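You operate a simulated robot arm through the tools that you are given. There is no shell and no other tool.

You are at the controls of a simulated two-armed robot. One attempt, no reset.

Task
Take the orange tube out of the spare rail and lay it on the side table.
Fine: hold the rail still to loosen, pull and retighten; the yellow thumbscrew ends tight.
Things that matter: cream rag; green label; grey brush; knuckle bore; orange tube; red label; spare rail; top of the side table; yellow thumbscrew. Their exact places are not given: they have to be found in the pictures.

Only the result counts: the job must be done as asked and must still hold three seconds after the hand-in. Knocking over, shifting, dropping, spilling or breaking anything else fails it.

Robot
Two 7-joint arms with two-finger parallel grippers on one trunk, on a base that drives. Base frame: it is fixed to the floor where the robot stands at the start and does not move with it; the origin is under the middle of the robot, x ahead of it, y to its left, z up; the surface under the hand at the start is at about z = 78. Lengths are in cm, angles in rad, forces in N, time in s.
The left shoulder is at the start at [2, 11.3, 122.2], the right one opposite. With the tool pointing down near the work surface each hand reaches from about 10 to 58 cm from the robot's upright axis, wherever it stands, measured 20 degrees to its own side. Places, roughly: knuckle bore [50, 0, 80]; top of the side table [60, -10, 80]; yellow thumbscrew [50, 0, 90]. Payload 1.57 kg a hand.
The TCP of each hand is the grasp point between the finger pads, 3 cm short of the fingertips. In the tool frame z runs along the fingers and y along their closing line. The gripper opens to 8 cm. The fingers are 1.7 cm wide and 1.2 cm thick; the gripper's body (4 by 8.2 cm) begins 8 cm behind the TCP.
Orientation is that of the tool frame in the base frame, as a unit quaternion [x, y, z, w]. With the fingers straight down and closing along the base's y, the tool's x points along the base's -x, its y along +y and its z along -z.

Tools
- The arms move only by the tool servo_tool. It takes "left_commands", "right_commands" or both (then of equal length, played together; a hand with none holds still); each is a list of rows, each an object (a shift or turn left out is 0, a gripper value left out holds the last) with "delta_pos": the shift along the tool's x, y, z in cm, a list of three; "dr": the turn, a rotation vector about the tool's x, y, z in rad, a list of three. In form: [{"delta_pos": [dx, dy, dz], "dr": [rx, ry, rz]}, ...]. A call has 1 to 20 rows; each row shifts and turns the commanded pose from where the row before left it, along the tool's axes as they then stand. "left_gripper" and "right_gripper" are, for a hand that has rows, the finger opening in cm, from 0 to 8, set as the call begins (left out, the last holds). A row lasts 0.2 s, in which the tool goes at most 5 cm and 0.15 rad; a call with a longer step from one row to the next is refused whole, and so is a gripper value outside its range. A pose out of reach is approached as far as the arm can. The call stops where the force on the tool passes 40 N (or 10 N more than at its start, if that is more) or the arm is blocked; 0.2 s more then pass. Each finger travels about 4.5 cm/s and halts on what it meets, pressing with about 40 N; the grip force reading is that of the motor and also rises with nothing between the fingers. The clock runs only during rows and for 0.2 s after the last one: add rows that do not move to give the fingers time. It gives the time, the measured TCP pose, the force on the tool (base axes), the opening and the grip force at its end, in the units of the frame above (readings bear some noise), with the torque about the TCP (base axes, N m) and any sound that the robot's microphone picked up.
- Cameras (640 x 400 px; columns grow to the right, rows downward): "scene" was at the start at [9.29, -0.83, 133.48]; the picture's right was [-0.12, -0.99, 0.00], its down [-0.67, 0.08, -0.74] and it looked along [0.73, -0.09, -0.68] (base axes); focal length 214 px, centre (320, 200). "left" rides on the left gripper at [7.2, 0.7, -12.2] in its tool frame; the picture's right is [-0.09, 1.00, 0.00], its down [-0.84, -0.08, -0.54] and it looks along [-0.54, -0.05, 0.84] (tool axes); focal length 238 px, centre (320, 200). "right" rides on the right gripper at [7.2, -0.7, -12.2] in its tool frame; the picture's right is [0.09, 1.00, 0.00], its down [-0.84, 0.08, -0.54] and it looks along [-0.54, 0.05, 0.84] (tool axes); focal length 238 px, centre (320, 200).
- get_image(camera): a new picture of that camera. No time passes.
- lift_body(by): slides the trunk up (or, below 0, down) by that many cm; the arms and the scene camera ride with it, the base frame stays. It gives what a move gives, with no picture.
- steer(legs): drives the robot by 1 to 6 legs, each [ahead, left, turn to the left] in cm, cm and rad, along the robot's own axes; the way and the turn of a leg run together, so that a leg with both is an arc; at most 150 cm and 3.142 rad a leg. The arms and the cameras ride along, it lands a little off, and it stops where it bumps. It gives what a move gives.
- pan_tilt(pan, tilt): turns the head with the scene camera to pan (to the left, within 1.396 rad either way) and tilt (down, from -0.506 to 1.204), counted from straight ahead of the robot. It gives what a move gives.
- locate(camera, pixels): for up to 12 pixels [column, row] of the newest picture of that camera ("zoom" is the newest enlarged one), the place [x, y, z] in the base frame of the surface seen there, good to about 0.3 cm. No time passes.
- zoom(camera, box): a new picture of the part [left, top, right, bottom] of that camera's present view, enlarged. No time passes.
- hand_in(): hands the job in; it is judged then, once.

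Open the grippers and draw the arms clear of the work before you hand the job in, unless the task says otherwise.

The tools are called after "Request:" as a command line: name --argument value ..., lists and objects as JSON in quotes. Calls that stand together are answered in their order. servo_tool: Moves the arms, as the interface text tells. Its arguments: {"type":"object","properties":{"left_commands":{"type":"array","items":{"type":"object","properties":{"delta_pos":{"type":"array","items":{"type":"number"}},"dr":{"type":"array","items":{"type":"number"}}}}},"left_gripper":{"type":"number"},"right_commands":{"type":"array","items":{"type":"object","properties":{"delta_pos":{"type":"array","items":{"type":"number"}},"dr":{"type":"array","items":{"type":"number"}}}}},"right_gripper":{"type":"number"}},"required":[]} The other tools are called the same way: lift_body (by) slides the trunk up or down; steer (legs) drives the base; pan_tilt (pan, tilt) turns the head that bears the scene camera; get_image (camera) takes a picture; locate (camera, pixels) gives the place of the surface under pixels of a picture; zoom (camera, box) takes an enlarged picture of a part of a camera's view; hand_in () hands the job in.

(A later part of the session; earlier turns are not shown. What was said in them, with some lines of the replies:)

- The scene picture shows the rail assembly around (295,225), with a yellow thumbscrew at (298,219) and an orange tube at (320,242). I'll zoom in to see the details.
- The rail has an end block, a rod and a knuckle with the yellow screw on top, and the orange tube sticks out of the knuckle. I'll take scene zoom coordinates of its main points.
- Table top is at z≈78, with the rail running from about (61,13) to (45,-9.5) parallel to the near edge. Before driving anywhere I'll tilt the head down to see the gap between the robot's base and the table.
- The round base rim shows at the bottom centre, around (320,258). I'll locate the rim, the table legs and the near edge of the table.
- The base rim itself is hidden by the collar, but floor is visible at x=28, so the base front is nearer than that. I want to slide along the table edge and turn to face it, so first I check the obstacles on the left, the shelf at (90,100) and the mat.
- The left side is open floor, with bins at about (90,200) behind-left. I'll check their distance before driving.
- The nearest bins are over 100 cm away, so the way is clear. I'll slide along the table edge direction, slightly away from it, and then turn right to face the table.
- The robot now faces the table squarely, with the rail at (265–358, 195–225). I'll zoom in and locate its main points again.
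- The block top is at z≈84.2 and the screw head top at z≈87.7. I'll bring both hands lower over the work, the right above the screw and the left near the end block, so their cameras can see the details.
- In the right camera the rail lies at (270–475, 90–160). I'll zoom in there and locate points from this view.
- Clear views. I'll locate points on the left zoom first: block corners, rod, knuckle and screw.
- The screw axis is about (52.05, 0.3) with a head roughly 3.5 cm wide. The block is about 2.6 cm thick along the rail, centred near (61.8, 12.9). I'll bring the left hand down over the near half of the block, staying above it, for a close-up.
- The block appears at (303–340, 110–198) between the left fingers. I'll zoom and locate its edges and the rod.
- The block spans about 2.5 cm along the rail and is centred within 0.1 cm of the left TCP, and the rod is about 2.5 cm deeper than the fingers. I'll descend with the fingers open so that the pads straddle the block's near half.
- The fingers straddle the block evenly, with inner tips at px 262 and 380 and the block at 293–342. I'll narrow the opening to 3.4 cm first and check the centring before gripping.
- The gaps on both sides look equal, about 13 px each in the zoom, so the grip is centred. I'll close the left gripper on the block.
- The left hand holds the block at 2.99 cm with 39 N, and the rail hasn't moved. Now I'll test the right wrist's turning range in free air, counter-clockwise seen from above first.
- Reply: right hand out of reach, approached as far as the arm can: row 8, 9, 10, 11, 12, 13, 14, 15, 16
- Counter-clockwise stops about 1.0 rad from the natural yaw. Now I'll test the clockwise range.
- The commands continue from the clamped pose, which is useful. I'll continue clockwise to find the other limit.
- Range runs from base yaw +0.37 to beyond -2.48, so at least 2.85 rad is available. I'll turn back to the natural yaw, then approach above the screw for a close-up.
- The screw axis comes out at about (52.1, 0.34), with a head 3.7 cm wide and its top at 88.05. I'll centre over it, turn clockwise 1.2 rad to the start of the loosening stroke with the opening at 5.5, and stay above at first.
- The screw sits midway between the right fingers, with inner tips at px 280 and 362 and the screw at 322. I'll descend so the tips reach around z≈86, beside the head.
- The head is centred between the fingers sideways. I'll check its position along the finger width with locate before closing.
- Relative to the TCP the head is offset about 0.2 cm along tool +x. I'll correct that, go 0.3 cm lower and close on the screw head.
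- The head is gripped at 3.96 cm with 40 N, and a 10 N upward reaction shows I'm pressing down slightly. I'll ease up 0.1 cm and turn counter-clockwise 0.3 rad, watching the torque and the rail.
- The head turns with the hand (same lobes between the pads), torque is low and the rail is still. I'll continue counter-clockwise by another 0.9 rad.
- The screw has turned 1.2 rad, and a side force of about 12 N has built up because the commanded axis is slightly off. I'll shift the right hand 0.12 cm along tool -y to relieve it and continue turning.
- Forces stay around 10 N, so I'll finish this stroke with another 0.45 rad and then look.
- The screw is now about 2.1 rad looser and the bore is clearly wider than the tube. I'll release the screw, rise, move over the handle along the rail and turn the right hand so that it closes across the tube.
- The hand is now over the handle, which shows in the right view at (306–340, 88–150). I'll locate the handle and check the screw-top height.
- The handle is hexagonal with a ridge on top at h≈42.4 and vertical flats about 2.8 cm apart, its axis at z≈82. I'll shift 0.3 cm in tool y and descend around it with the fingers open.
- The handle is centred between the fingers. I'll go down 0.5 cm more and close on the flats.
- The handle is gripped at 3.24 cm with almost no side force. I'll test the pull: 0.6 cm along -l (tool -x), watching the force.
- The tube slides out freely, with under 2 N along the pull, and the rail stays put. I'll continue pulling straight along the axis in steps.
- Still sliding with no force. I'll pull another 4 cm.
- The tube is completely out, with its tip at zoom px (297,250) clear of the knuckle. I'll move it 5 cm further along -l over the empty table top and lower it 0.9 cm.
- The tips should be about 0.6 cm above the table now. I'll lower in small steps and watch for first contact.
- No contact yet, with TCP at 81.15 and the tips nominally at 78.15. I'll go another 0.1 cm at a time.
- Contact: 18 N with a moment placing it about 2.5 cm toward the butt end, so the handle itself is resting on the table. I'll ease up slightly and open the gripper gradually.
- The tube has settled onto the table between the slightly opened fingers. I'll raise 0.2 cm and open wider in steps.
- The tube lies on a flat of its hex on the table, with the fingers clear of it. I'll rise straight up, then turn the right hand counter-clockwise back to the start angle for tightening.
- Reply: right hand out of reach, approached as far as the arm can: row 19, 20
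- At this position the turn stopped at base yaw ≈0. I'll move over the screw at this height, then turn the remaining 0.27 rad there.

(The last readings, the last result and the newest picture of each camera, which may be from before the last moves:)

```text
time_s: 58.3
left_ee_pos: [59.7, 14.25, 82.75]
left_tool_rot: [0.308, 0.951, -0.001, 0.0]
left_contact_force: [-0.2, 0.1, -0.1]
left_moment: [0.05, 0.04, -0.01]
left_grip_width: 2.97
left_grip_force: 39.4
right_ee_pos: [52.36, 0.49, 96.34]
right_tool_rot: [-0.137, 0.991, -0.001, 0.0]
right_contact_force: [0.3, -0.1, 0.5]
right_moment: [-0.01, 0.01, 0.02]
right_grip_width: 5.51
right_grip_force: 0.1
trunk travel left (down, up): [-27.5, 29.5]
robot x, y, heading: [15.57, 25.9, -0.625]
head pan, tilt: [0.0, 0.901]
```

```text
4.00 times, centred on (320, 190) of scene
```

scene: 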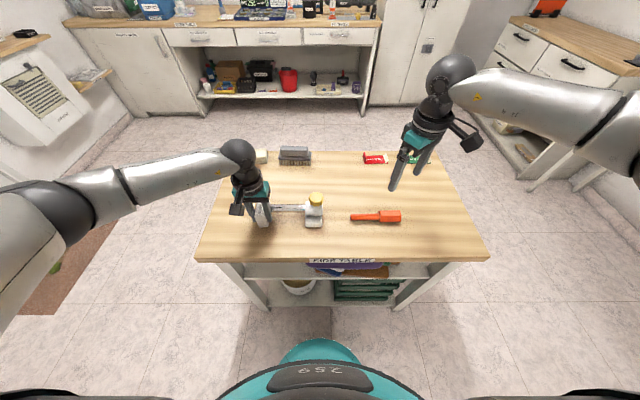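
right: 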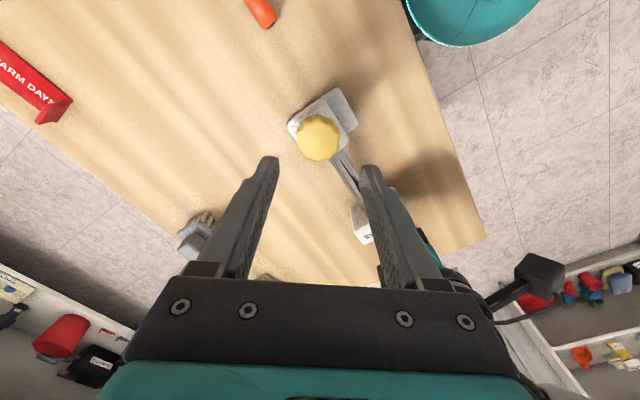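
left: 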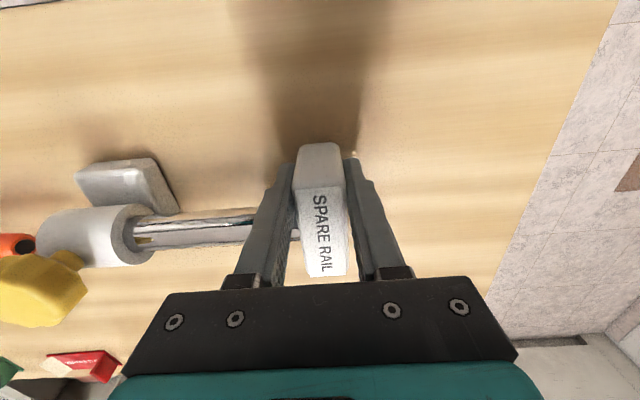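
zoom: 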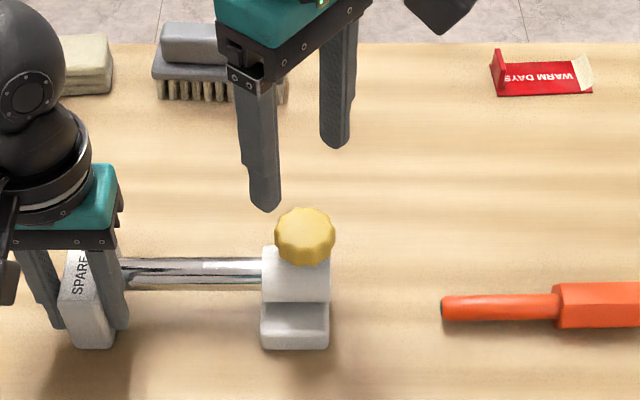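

The screw at (318,138) is midway between the fingers. I'll descend 7.3 cm around the head.

Request:
servo_tool --right_commands '[{"delta_pos": [0, 0, 3]}, {"delta_pos": [0, 0, 2.5]}, {"delta_pos": [0, 0, 1.8]}, {"delta_pos": [0, 0, 0]}]'

Request:
zoom --camera "right" --box '[260, 120, 380, 220]'

Request:
zoom --camera "scene" --box '[240, 140, 400, 240]'

```text
time_s: 59.3
left_ee_pos: [59.55, 14.26, 82.65]
left_tool_rot: [0.308, 0.951, -0.001, 0.0]
left_contact_force: [0.1, 0.5, 0.1]
left_moment: [0.01, -0.04, 0.02]
left_grip_width: 2.98
left_grip_force: 39.2
right_ee_pos: [52.38, 0.37, 88.91]
right_tool_rot: [-0.136, 0.991, -0.001, 0.0]
right_contact_force: [0.1, -0.1, 0.5]
right_moment: [0.01, -0.01, 0.0]
right_grip_width: 5.5
right_grip_force: 0.1
trunk travel left (down, up): [-27.5, 29.5]
robot x, y, heading: [15.48, 25.88, -0.629]
head pan, tilt: [0.0, 0.901]
```

```text
4.00 times, centred on (320, 170) of right
```

zoom: 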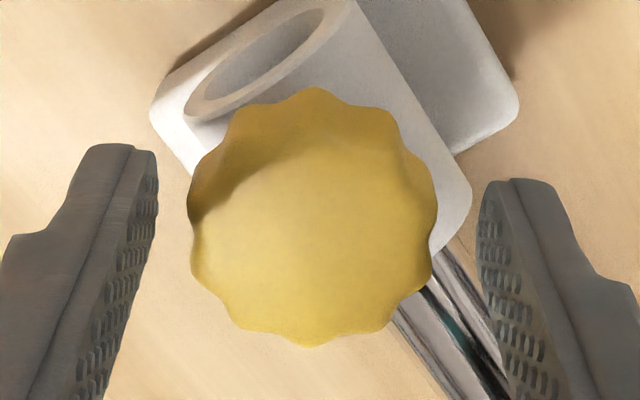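

```text
4.00 times, centred on (320, 190) of scene
```

zoom: 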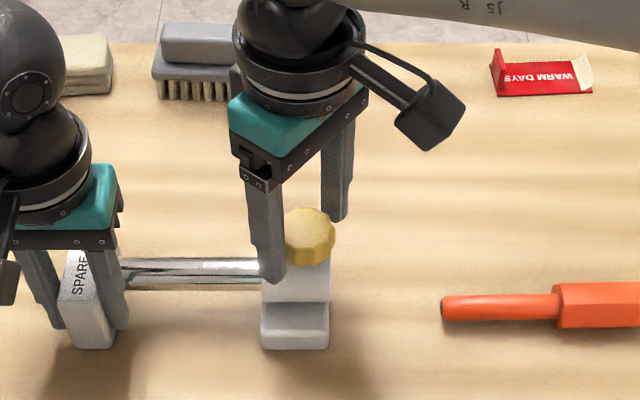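

The head sits about 0.13 cm toward tool -y compared with the earlier centred grip. I'll shift by that and close on it.

Request:
servo_tool --right_commands '[{"delta_pos": [0, -0.13, 0]}, {"delta_pos": [0, 0, 0]}]'

Request:
servo_tool --right_commands '[{"delta_pos": [0, 0, 0]}, {"delta_pos": [0, 0, 0]}, {"delta_pos": [0, 0, 0]}, {"delta_pos": [0, 0, 0]}]' --right_gripper 0

Request:
zoom --camera "right" --box '[260, 120, 380, 220]'

```text
time_s: 59.9
left_ee_pos: [59.65, 14.21, 82.68]
left_tool_rot: [0.308, 0.951, 0.0, 0.0]
left_contact_force: [0.1, 0.7, 0.0]
left_moment: [0.02, -0.05, -0.05]
left_grip_width: 3.0
left_grip_force: 39.7
right_ee_pos: [52.43, 0.33, 89.04]
right_tool_rot: [-0.135, 0.991, 0.0, 0.0]
right_contact_force: [0.6, -0.1, 0.0]
right_moment: [0.0, -0.01, 0.01]
right_grip_width: 5.51
right_grip_force: 0.0
trunk travel left (down, up): [-27.5, 29.5]
robot x, y, heading: [15.46, 25.83, -0.624]
head pan, tilt: [0.0, 0.901]
```

```text
time_s: 60.9
left_ee_pos: [59.64, 14.2, 82.65]
left_tool_rot: [0.309, 0.951, 0.0, 0.0]
left_contact_force: [-0.1, 1.5, -0.1]
left_moment: [-0.19, -0.16, -0.18]
left_grip_width: 2.99
left_grip_force: 38.6
right_ee_pos: [52.38, 0.15, 89.01]
right_tool_rot: [-0.135, 0.991, -0.002, 0.001]
right_contact_force: [0.1, -1.2, -0.2]
right_moment: [0.28, 0.06, 0.0]
right_grip_width: 3.94
right_grip_force: 40.4
trunk travel left (down, up): [-27.5, 29.5]
robot x, y, heading: [15.44, 25.98, -0.624]
head pan, tilt: [0.0, 0.901]
```

```text
4.00 times, centred on (320, 170) of right
```

zoom: 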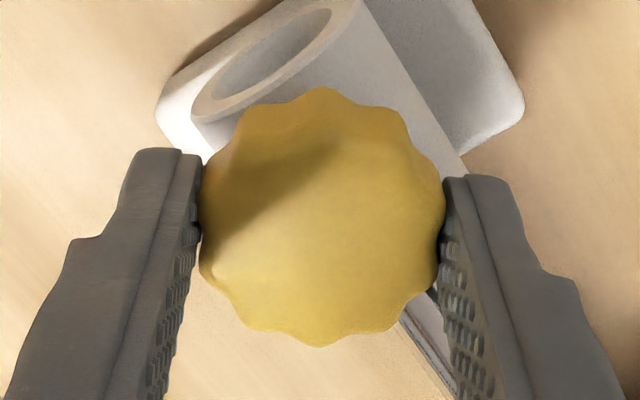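

A clean grip at 3.94 cm with hardly any side load. Now I'll turn clockwise to retighten, 1.2 rad first.

Request:
servo_tool --right_commands '[{"dr": [0, 0, 0.15]}, {"dr": [0, 0, 0.15]}, {"dr": [0, 0, 0.15]}, {"dr": [0, 0, 0.15]}, {"dr": [0, 0, 0.15]}, {"dr": [0, 0, 0.15]}, {"dr": [0, 0, 0.15]}, {"dr": [0, 0, 0.15]}]'

Request:
zoom --camera "right" --box '[260, 120, 380, 220]'

Request:
get_image --camera "left"

```text
time_s: 62.7
left_ee_pos: [59.66, 14.11, 82.71]
left_tool_rot: [0.307, 0.952, 0.001, -0.001]
left_contact_force: [3.9, -1.7, -2.3]
left_moment: [0.09, 0.2, 0.61]
left_grip_width: 2.96
left_grip_force: 39.0
right_ee_pos: [52.33, 0.22, 88.93]
right_tool_rot: [0.448, 0.894, 0.001, 0.001]
right_contact_force: [-5.0, 0.8, 5.5]
right_moment: [0.51, 0.15, 0.02]
right_grip_width: 3.93
right_grip_force: 40.4
trunk travel left (down, up): [-27.5, 29.5]
robot x, y, heading: [15.34, 25.91, -0.627]
head pan, tilt: [0.0, 0.901]
```

```text
4.00 times, centred on (320, 170) of right
```

zoom: 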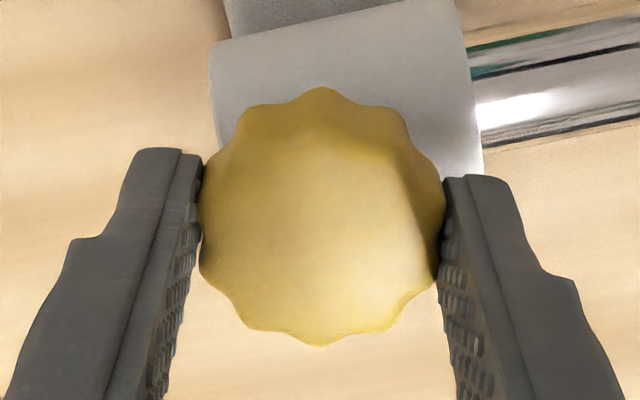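

```text
taken
```

left: 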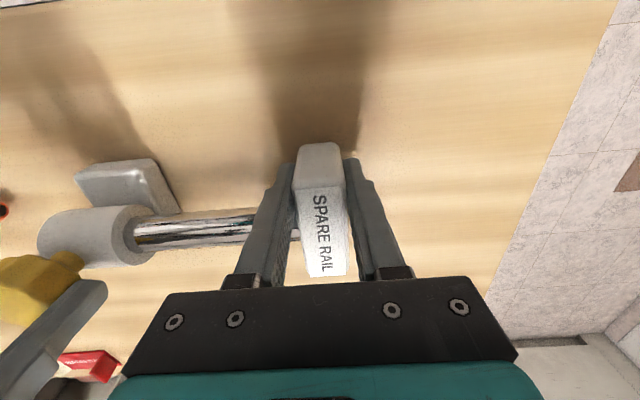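

Turning together with no slip and the rail still. I'll continue with another 0.75 rad.

Request:
servo_tool --right_commands '[{"dr": [0, 0, 0.15]}, {"dr": [0, 0, 0.15]}, {"dr": [0, 0, 0.15]}, {"dr": [0, 0, 0.15]}, {"dr": [0, 0, 0.15]}]'

Request:
zoom --camera "right" --box '[260, 120, 380, 220]'

```text
time_s: 63.9
left_ee_pos: [59.55, 14.01, 82.58]
left_tool_rot: [0.308, 0.951, 0.0, 0.0]
left_contact_force: [1.6, 0.0, 0.9]
left_moment: [0.08, -0.41, 0.11]
left_grip_width: 2.96
left_grip_force: 39.0
right_ee_pos: [52.39, 0.29, 89.04]
right_tool_rot: [0.745, 0.667, 0.0, 0.001]
right_contact_force: [0.7, 0.5, 3.5]
right_moment: [-0.05, 0.5, 0.07]
right_grip_width: 3.94
right_grip_force: 40.0
trunk travel left (down, up): [-27.5, 29.5]
robot x, y, heading: [15.59, 25.47, -0.621]
head pan, tilt: [0.0, 0.901]
```

```text
4.00 times, centred on (320, 170) of right
```

zoom: 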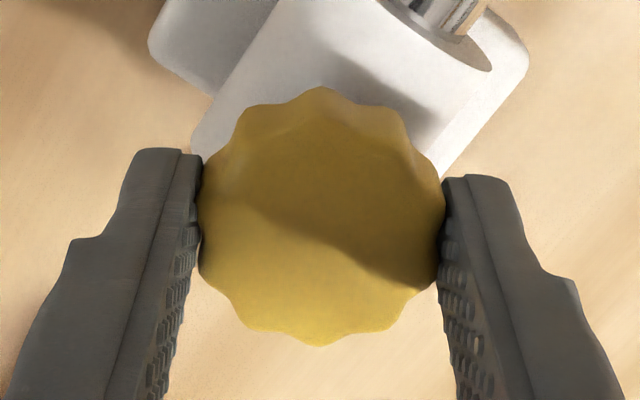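

We're at base yaw -1.68, and the original tight position was about -1.83. I'll go on in finer steps, watching the torque about z.

Request:
servo_tool --right_commands '[{"dr": [0, 0, 0.07]}, {"dr": [0, 0, 0.07]}]'

Request:
servo_tool --right_commands '[{"dr": [0, 0, 0.05]}, {"dr": [0, 0, 0.05]}]'

Request:
zoom --camera "right" --box '[260, 120, 380, 220]'

Request:
get_image --camera "left"

```text
time_s: 64.5
left_ee_pos: [59.59, 14.16, 82.62]
left_tool_rot: [0.309, 0.951, -0.001, -0.001]
left_contact_force: [-0.5, 0.7, 0.4]
left_moment: [-0.04, -0.48, -0.16]
left_grip_width: 2.95
left_grip_force: 39.4
right_ee_pos: [52.42, 0.37, 88.99]
right_tool_rot: [0.79, 0.614, 0.0, 0.002]
right_contact_force: [1.5, -0.1, 1.0]
right_moment: [-0.27, 0.49, 0.04]
right_grip_width: 3.99
right_grip_force: 40.0
trunk travel left (down, up): [-27.5, 29.5]
robot x, y, heading: [15.41, 25.74, -0.622]
head pan, tilt: [0.0, 0.901]
```

```text
time_s: 65.1
left_ee_pos: [59.53, 14.19, 82.74]
left_tool_rot: [0.307, 0.952, -0.001, 0.0]
left_contact_force: [-1.0, -0.7, 1.1]
left_moment: [0.06, -0.33, -0.15]
left_grip_width: 2.96
left_grip_force: 38.9
right_ee_pos: [52.37, 0.31, 88.9]
right_tool_rot: [0.818, 0.575, 0.0, 0.001]
right_contact_force: [1.9, -0.1, 2.9]
right_moment: [-0.28, 0.5, 0.02]
right_grip_width: 3.91
right_grip_force: 39.9
trunk travel left (down, up): [-27.5, 29.5]
robot x, y, heading: [15.58, 25.68, -0.628]
head pan, tilt: [0.0, 0.901]
```

```text
4.00 times, centred on (320, 170) of right
```

zoom: 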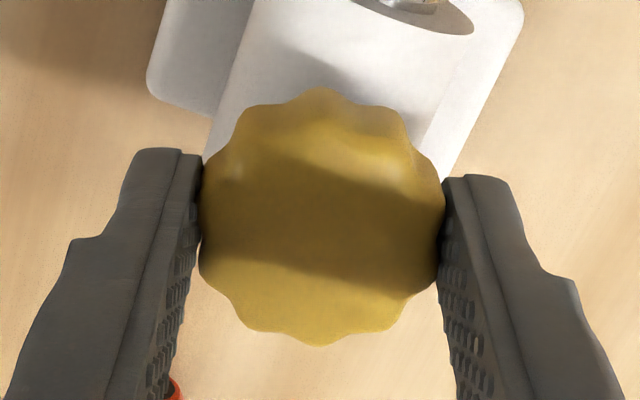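

```text
taken
```

left: 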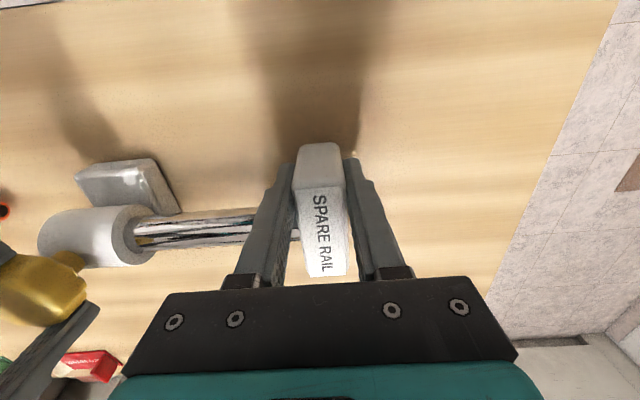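

Past the original angle now (yaw -1.92) and still no torque, so the screw isn't tight yet. I'll check the clearance between the two hands before turning further.

Request:
get_image --camera "scene"

Request:
zoom --camera "scene" --box '[220, 130, 360, 235]'

Request:
get_image --camera "right"

```text
taken
```

scene: 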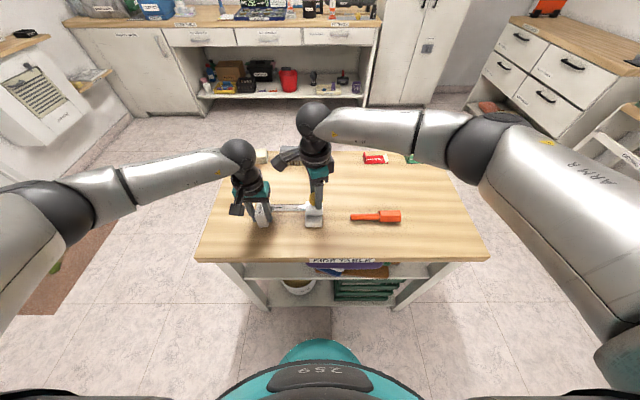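

```text
3.81 times, centred on (290, 182) of scene
```

zoom: 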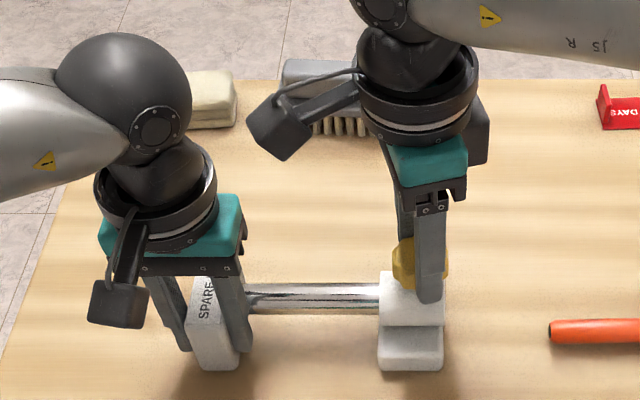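

```text
taken
```

right: 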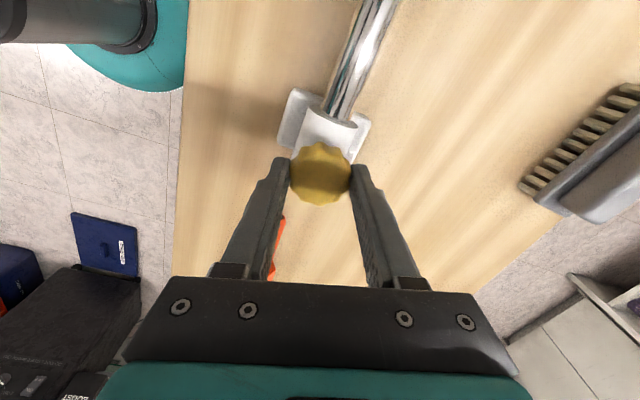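

The right camera box is still about 3 cm from the left wrist and is nearly at its widest reach, so there's room. I'll continue clockwise 0.3 rad in small steps.

Request:
servo_tool --right_commands '[{"dr": [0, 0, 0.1]}, {"dr": [0, 0, 0.1]}, {"dr": [0, 0, 0.1]}]'

Request:
zoom --camera "right" --box '[260, 120, 380, 220]'

Request:
zoom --camera "scene" --box '[220, 130, 360, 235]'

```text
time_s: 65.9
left_ee_pos: [59.59, 14.07, 82.64]
left_tool_rot: [0.308, 0.951, 0.0, 0.0]
left_contact_force: [-0.4, -0.4, 0.3]
left_moment: [-0.18, -0.46, -0.24]
left_grip_width: 2.99
left_grip_force: 39.0
right_ee_pos: [52.39, 0.31, 88.97]
right_tool_rot: [0.896, 0.445, 0.0, 0.001]
right_contact_force: [3.3, -0.9, 4.2]
right_moment: [0.0, 0.47, 0.1]
right_grip_width: 3.95
right_grip_force: 40.1
trunk travel left (down, up): [-27.5, 29.5]
robot x, y, heading: [15.59, 25.67, -0.624]
head pan, tilt: [0.0, 0.901]
```

```text
4.00 times, centred on (320, 170) of right
```

zoom: 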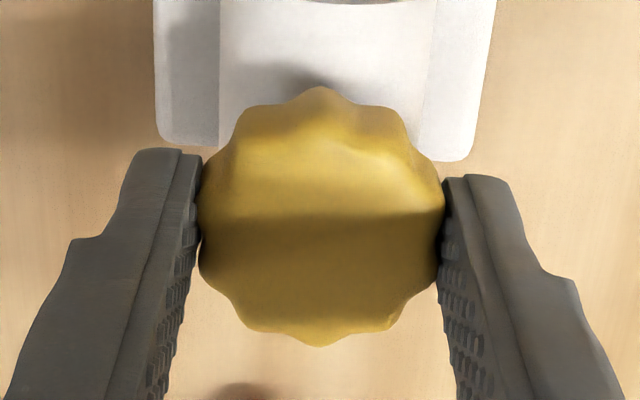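

```text
3.81 times, centred on (290, 182) of scene
```

zoom: 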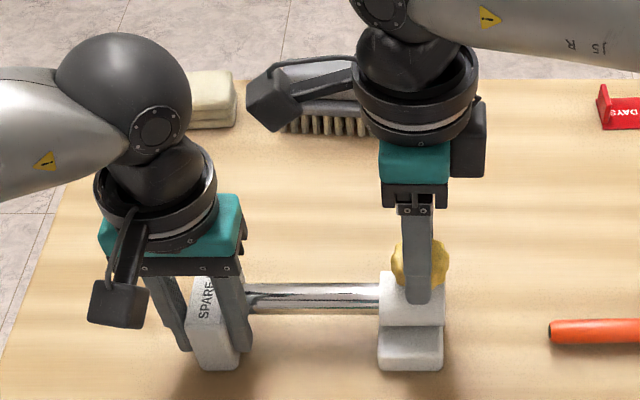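

No stop yet (yaw -2.22, torque about 0.1). I'll continue 0.3 rad more.

Request:
servo_tool --right_commands '[{"dr": [0, 0, 0.1]}, {"dr": [0, 0, 0.1]}, {"dr": [0, 0, 0.1]}]'

Request:
zoom --camera "right" --box '[260, 120, 380, 220]'

Request:
get_image --camera "left"

```text
time_s: 66.7
left_ee_pos: [59.59, 14.12, 82.54]
left_tool_rot: [0.31, 0.951, 0.0, 0.0]
left_contact_force: [2.0, -1.6, -0.2]
left_moment: [0.1, 0.15, -0.82]
left_grip_width: 3.0
left_grip_force: 39.0
right_ee_pos: [52.46, 0.4, 88.92]
right_tool_rot: [0.951, 0.309, -0.001, 0.001]
right_contact_force: [-0.8, -0.2, 3.9]
right_moment: [-0.01, 0.06, 1.21]
right_grip_width: 3.83
right_grip_force: 39.8
trunk travel left (down, up): [-27.5, 29.5]
robot x, y, heading: [15.3, 25.91, -0.625]
head pan, tilt: [0.0, 0.901]
```

```text
4.00 times, centred on (320, 170) of right
```

zoom: 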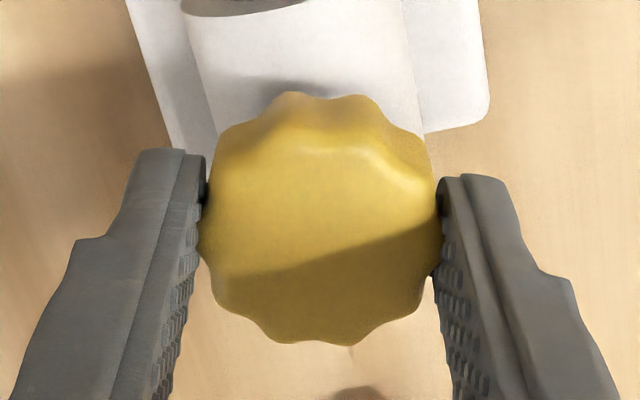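

```text
taken
```

left: 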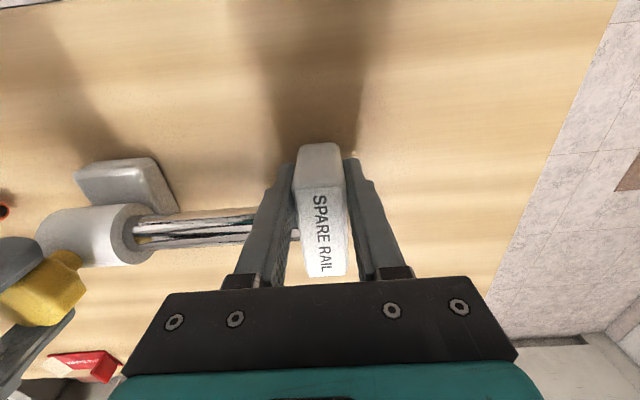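

Torque has jumped to 1.2 N m and the head began to slip in the pads, so the screw has reached its tight stop and the rail held. I'll open, turn the hand back 0.6 rad, regrip, and check that it's really tight.

Request:
servo_tool --right_commands '[{"delta_pos": [0, 0, 0]}, {"delta_pos": [0, 0, 0]}, {"delta_pos": [0, 0, 0]}]' --right_gripper 5.5

Request:
zoom --camera "right" --box '[260, 120, 380, 220]'

Request:
servo_tool --right_commands '[{"dr": [0, 0, -0.15]}, {"dr": [0, 0, -0.15]}, {"dr": [0, 0, -0.15]}, {"dr": [0, 0, -0.15]}, {"delta_pos": [0, 0, 0]}]'

Request:
zoom --camera "right" --box '[260, 120, 380, 220]'

```text
time_s: 67.5
left_ee_pos: [59.52, 14.23, 82.8]
left_tool_rot: [0.308, 0.951, 0.0, 0.0]
left_contact_force: [-0.2, -0.1, 0.7]
left_moment: [0.04, 0.11, 0.09]
left_grip_width: 2.98
left_grip_force: 39.0
right_ee_pos: [52.39, 0.31, 89.1]
right_tool_rot: [0.952, 0.307, 0.0, 0.001]
right_contact_force: [-0.6, 0.6, 0.2]
right_moment: [-0.02, 0.0, 0.02]
right_grip_width: 5.53
right_grip_force: 0.1
trunk travel left (down, up): [-27.5, 29.5]
robot x, y, heading: [15.58, 25.57, -0.628]
head pan, tilt: [0.0, 0.901]
```

```text
4.00 times, centred on (320, 170) of right
```

zoom: 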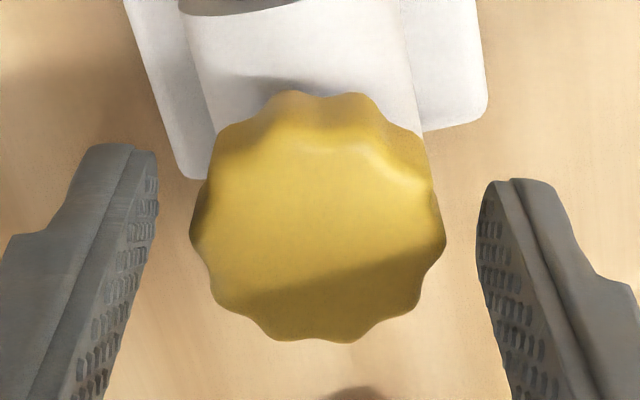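

```text
time_s: 68.7
left_ee_pos: [59.7, 14.17, 82.72]
left_tool_rot: [0.308, 0.951, 0.0, 0.0]
left_contact_force: [-0.1, 1.0, 0.6]
left_moment: [0.09, 0.11, -0.16]
left_grip_width: 2.97
left_grip_force: 39.8
right_ee_pos: [52.4, 0.33, 89.02]
right_tool_rot: [0.818, 0.575, -0.001, 0.002]
right_contact_force: [0.7, 0.0, 0.1]
right_moment: [-0.02, -0.03, 0.0]
right_grip_width: 5.5
right_grip_force: 0.2
trunk travel left (down, up): [-27.5, 29.5]
robot x, y, heading: [15.68, 25.73, -0.621]
head pan, tilt: [0.0, 0.901]
```

```text
4.00 times, centred on (320, 170) of right
```

zoom: 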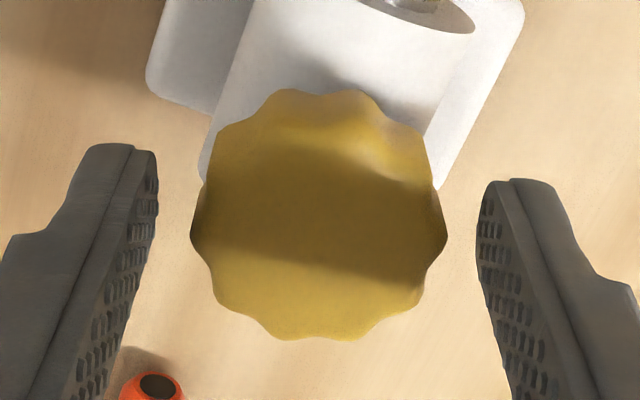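

The head's ten lobes look the same after the 0.6 rad turn back. I'll close again and turn clockwise in small steps to confirm the stop.

Request:
servo_tool --right_commands '[{"delta_pos": [0, 0, 0]}, {"delta_pos": [0, 0, 0]}, {"delta_pos": [0, 0, 0]}, {"delta_pos": [0, 0, 0]}]' --right_gripper 0

Request:
zoom --camera "right" --box '[260, 120, 380, 220]'

Request:
servo_tool --right_commands '[{"dr": [0, 0, 0.06]}, {"dr": [0, 0, 0.06]}]'

Request:
zoom --camera "right" --box '[260, 120, 380, 220]'

```text
time_s: 69.7
left_ee_pos: [59.66, 14.16, 82.74]
left_tool_rot: [0.308, 0.951, 0.001, 0.0]
left_contact_force: [1.2, 1.4, 0.1]
left_moment: [0.12, 0.15, -0.1]
left_grip_width: 2.98
left_grip_force: 38.9
right_ee_pos: [52.34, 0.31, 88.93]
right_tool_rot: [0.818, 0.575, -0.001, 0.001]
right_contact_force: [-1.6, 0.0, -0.3]
right_moment: [0.0, 0.07, 0.22]
right_grip_width: 3.86
right_grip_force: 40.3
trunk travel left (down, up): [-27.5, 29.5]
robot x, y, heading: [15.2, 25.8, -0.627]
head pan, tilt: [0.0, 0.901]
```

```text
4.00 times, centred on (320, 170) of right
```

zoom: 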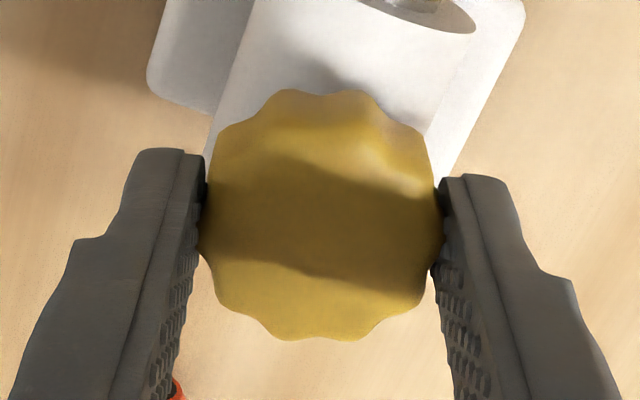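

```text
time_s: 70.3
left_ee_pos: [59.53, 14.09, 82.68]
left_tool_rot: [0.309, 0.951, -0.001, 0.0]
left_contact_force: [4.2, -0.6, -0.4]
left_moment: [0.34, 0.44, -0.38]
left_grip_width: 2.97
left_grip_force: 38.9
right_ee_pos: [52.43, 0.33, 89.0]
right_tool_rot: [0.852, 0.524, 0.0, 0.001]
right_contact_force: [-3.9, 0.2, 2.3]
right_moment: [-0.05, -0.06, 0.9]
right_grip_width: 3.94
right_grip_force: 40.0
trunk travel left (down, up): [-27.5, 29.5]
robot x, y, heading: [15.12, 25.9, -0.626]
head pan, tilt: [0.0, 0.901]
```

```text
4.00 times, centred on (320, 170) of right
```

zoom: 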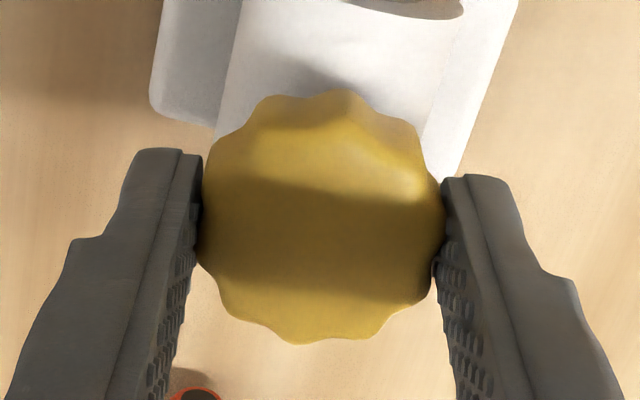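

Torque rose to 0.9 N m right away and the head stayed put while the hand slipped round it, so the screw is tight against its stop. I'll open the right gripper, rise clear and look.

Request:
servo_tool --right_commands '[{"delta_pos": [0, 0, 0]}, {"delta_pos": [0, 0, 0]}, {"delta_pos": [0, 0, 0]}, {"delta_pos": [0, 0, -2]}, {"delta_pos": [0, 0, -4]}, {"delta_pos": [0, 0, -4.5]}, {"delta_pos": [0, 0, 0]}]' --right_gripper 6

Request:
get_image --camera "right"

Request:
zoom --camera "scene" --box '[240, 140, 420, 240]'

Request:
get_image --camera "left"

```text
time_s: 71.9
left_ee_pos: [59.64, 14.17, 82.73]
left_tool_rot: [0.308, 0.951, 0.0, 0.0]
left_contact_force: [-0.6, 1.3, -0.5]
left_moment: [-0.06, -0.05, -0.04]
left_grip_width: 2.96
left_grip_force: 39.3
right_ee_pos: [52.39, 0.39, 99.63]
right_tool_rot: [0.851, 0.525, 0.0, 0.001]
right_contact_force: [0.0, -0.3, -0.2]
right_moment: [0.01, -0.02, -0.04]
right_grip_width: 6.0
right_grip_force: 0.0
trunk travel left (down, up): [-27.5, 29.5]
robot x, y, heading: [15.55, 25.78, -0.63]
head pan, tilt: [0.0, 0.901]
```

```text
taken
```

right: 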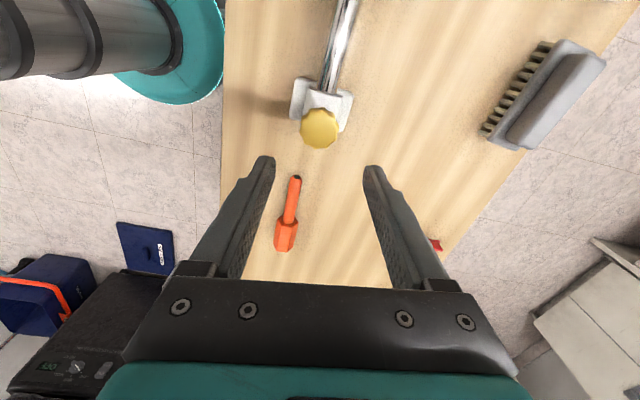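

```text
3.56 times, centred on (330, 190) of scene
```

zoom: 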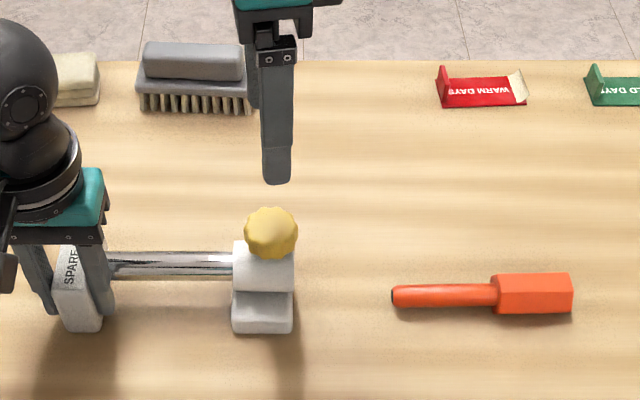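

```text
taken
```

left: 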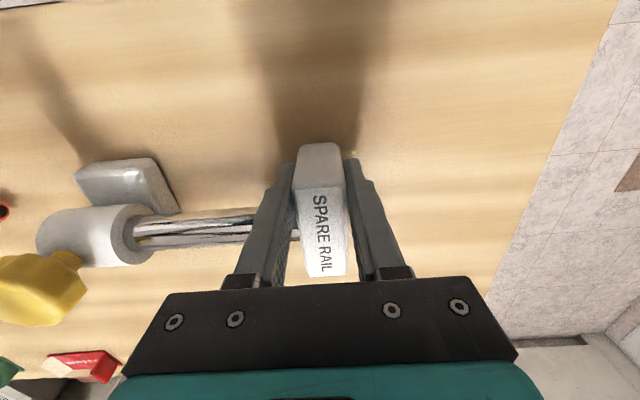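

All is in place: tube on the table, screw tight, rail unmoved. Next I'll draw the right hand up and to the right, clear of everything.

Request:
servo_tool --right_commands '[{"delta_pos": [0, 0, -4.5]}, {"delta_pos": [0, 0, -4.5]}, {"delta_pos": [0, 0, -4.5]}, {"delta_pos": [0, 0, -4.5]}, {"delta_pos": [-4.5, 0, 0]}, {"delta_pos": [-4.5, 0, 0]}, {"delta_pos": [-4.5, 0, 0]}, {"delta_pos": [-4.5, 0, 0]}, {"delta_pos": [0, 0, 0]}]' --right_gripper 8

Request:
servo_tool --left_commands '[{"delta_pos": [0, 0, 0]}, {"delta_pos": [0, 0, 0]}, {"delta_pos": [0, 0, 0]}, {"delta_pos": [0, 0, 0]}]' --left_gripper 6.5

Request:
get_image --camera "left"

Request:
get_image --camera "scene"

```text
time_s: 73.9
left_ee_pos: [59.61, 14.18, 82.63]
left_tool_rot: [0.308, 0.951, 0.0, 0.0]
left_contact_force: [0.6, 0.2, 0.4]
left_moment: [-0.17, 0.09, -0.05]
left_grip_width: 2.97
left_grip_force: 39.1
right_ee_pos: [44.39, -16.03, 117.75]
right_tool_rot: [0.851, 0.525, 0.0, 0.0]
right_contact_force: [1.0, 0.4, -0.3]
right_moment: [-0.01, 0.01, 0.0]
right_grip_width: 8.03
right_grip_force: 0.1
trunk travel left (down, up): [-27.5, 29.5]
robot x, y, heading: [15.27, 25.97, -0.627]
head pan, tilt: [0.0, 0.901]
```

```text
time_s: 74.9
left_ee_pos: [59.7, 14.2, 82.74]
left_tool_rot: [0.308, 0.951, 0.0, 0.0]
left_contact_force: [0.6, 0.7, 0.3]
left_moment: [-0.03, 0.01, 0.02]
left_grip_width: 6.49
left_grip_force: 0.1
right_ee_pos: [44.38, -15.88, 117.67]
right_tool_rot: [0.851, 0.525, 0.0, 0.001]
right_contact_force: [-1.4, 0.1, 0.6]
right_moment: [-0.03, 0.02, -0.04]
right_grip_width: 8.01
right_grip_force: 0.1
trunk travel left (down, up): [-27.5, 29.5]
robot x, y, heading: [15.32, 25.69, -0.625]
head pan, tilt: [0.0, 0.901]
```

```text
taken
```

left: 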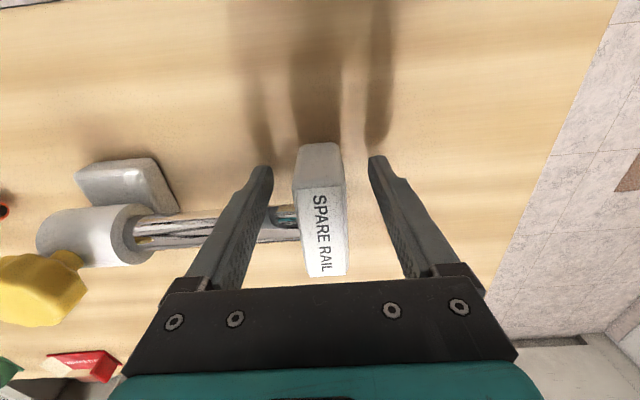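

```text
taken
```

scene: 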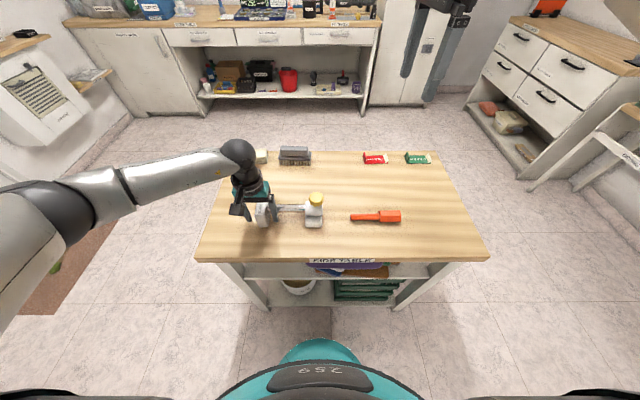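

The left fingers are free of the block with even gaps, and the rail stands still. I'll lift the left hand straight up and clear.

Request:
servo_tool --left_commands '[{"delta_pos": [0, 0, -2]}, {"delta_pos": [0, 0, -3]}, {"delta_pos": [0, 0, -4.5]}, {"delta_pos": [0, 0, -4.5]}, {"delta_pos": [0, 0, -4.5]}, {"delta_pos": [0, 0, -4.5]}, {"delta_pos": [0, 0, -4.5]}, {"delta_pos": [0, 4, -4.5]}, {"delta_pos": [0, 0, 0]}]' --left_gripper 8

Request:
get_image --camera "scene"

Request:
zoom --camera "scene" --box '[230, 140, 430, 245]'

Request:
get_image --camera "left"

Request:
get_image --camera "right"

```text
refused: row 8 steps farther than a row can; nothing moved
```

```text
taken
```

scene: 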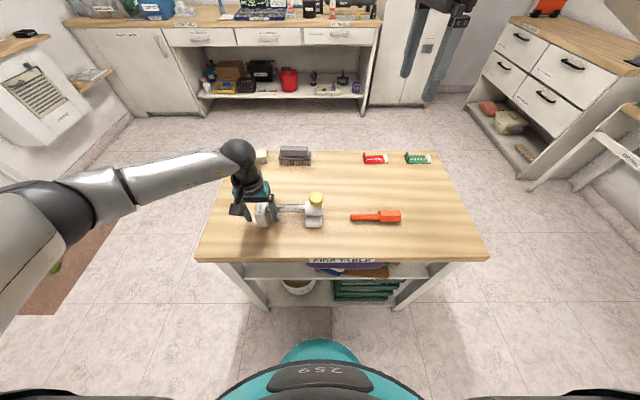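

```text
3.20 times, centred on (330, 192) of scene
```

zoom: 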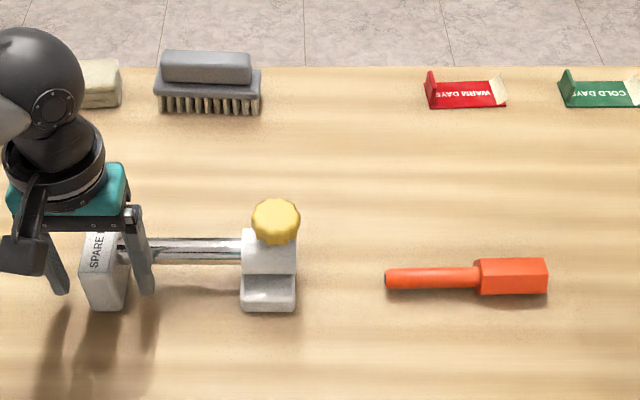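

```text
taken
```

left: 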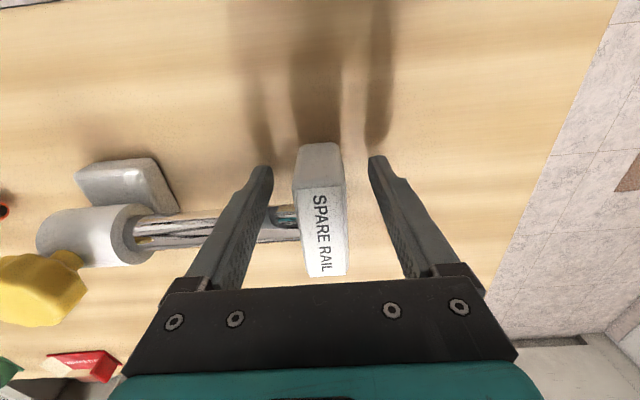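

```text
taken
```

right: 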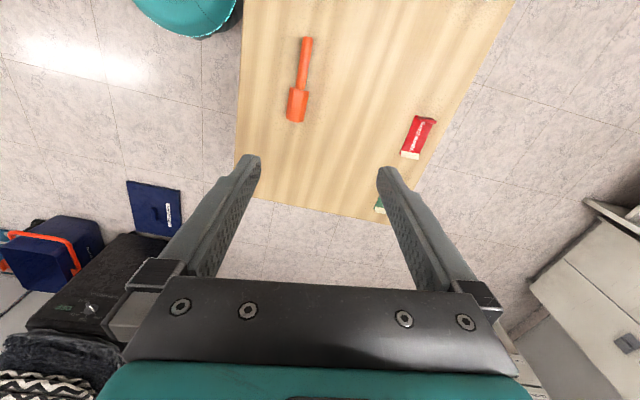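

That call was refused because one row was longer than 5 cm, so nothing moved. I'll repeat the lift with shorter rows.

Request:
servo_tool --left_commands '[{"delta_pos": [0, 0, -2]}, {"delta_pos": [0, 0, -3]}, {"delta_pos": [0, 0, -4.5]}, {"delta_pos": [0, 0, -4.5]}, {"delta_pos": [0, 0, -4.5]}, {"delta_pos": [0, 0, -4.5]}, {"delta_pos": [0, 0, -4.5]}, {"delta_pos": [0, 0, -4.5]}, {"delta_pos": [0, 0, 0]}]' --left_gripper 8

Request:
get_image --camera "scene"

Request:
zoom --camera "scene" --box '[230, 140, 430, 245]'

Request:
get_image --camera "left"

```text
time_s: 76.9
left_ee_pos: [59.71, 14.31, 114.56]
left_tool_rot: [0.308, 0.952, 0.001, -0.001]
left_contact_force: [0.5, -0.3, -0.9]
left_moment: [-0.03, -0.01, 0.01]
left_grip_width: 7.99
left_grip_force: 0.1
right_ee_pos: [44.46, -15.91, 117.72]
right_tool_rot: [0.852, 0.524, 0.001, 0.001]
right_contact_force: [-0.4, 0.4, 0.0]
right_moment: [0.03, -0.01, 0.0]
right_grip_width: 7.99
right_grip_force: 0.1
trunk travel left (down, up): [-27.5, 29.5]
robot x, y, heading: [15.52, 25.87, -0.628]
head pan, tilt: [0.0, 0.901]
```

```text
taken
```

scene: 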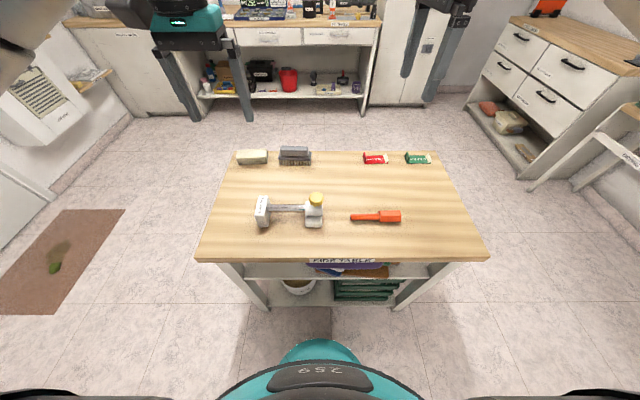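

```text
3.20 times, centred on (330, 192) of scene
```

zoom: 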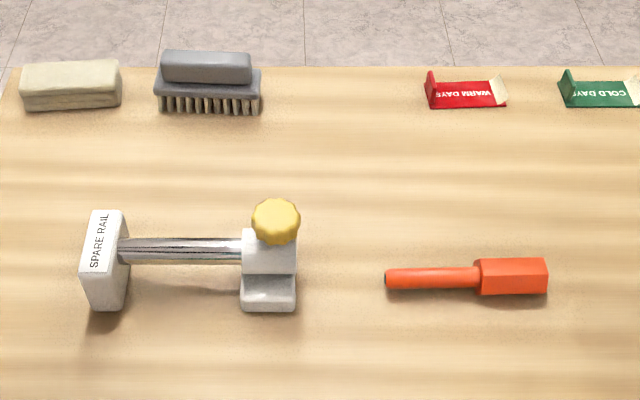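

```text
taken
```

left: 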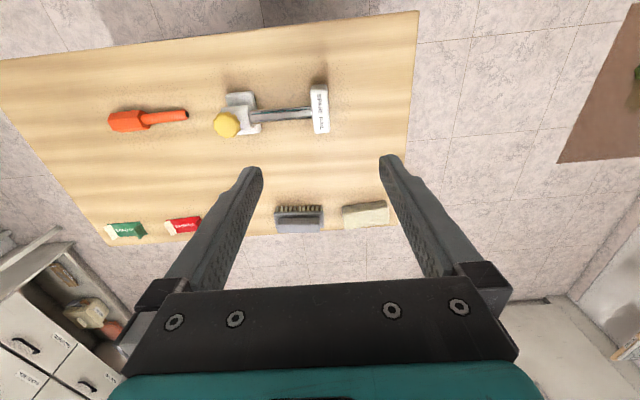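

The tube lies on the table at (375,216), and the screw is tight on a rail that hasn't moved. The rag, brush and labels are untouched, and both grippers are open and clear. I'll hand the job in.

Request:
hand_in

```text
The job is handed in.
```

The orange tube is out of the spare rail and lying on the side table, and the job is handed in. No verdict came back with the hand-in.

- **Rail:** the left hand held it by its end block throughout. It looks to be in the same place as before.
- **Thumbscrew:** it came loose after about a third of a turn. When I retightened it, it stopped hard at about 1.2 N m. I gripped it again to check, and it did not turn further. It ended slightly past its starting angle, probably because the tube no longer holds it up.
- **Tube:** it slid out almost without force and now rests on one flat side of its handle, well clear of the rail. I set it down with the handle touching the table before letting go, and it rolled slightly onto that flat as the fingers opened.
- **Everything else:** the rag, brush and both labels look untouched. Both grippers are open and raised clear of the table.

To reach the work I drove the robot along the table edge and turned it to face the table; it is still standing there.
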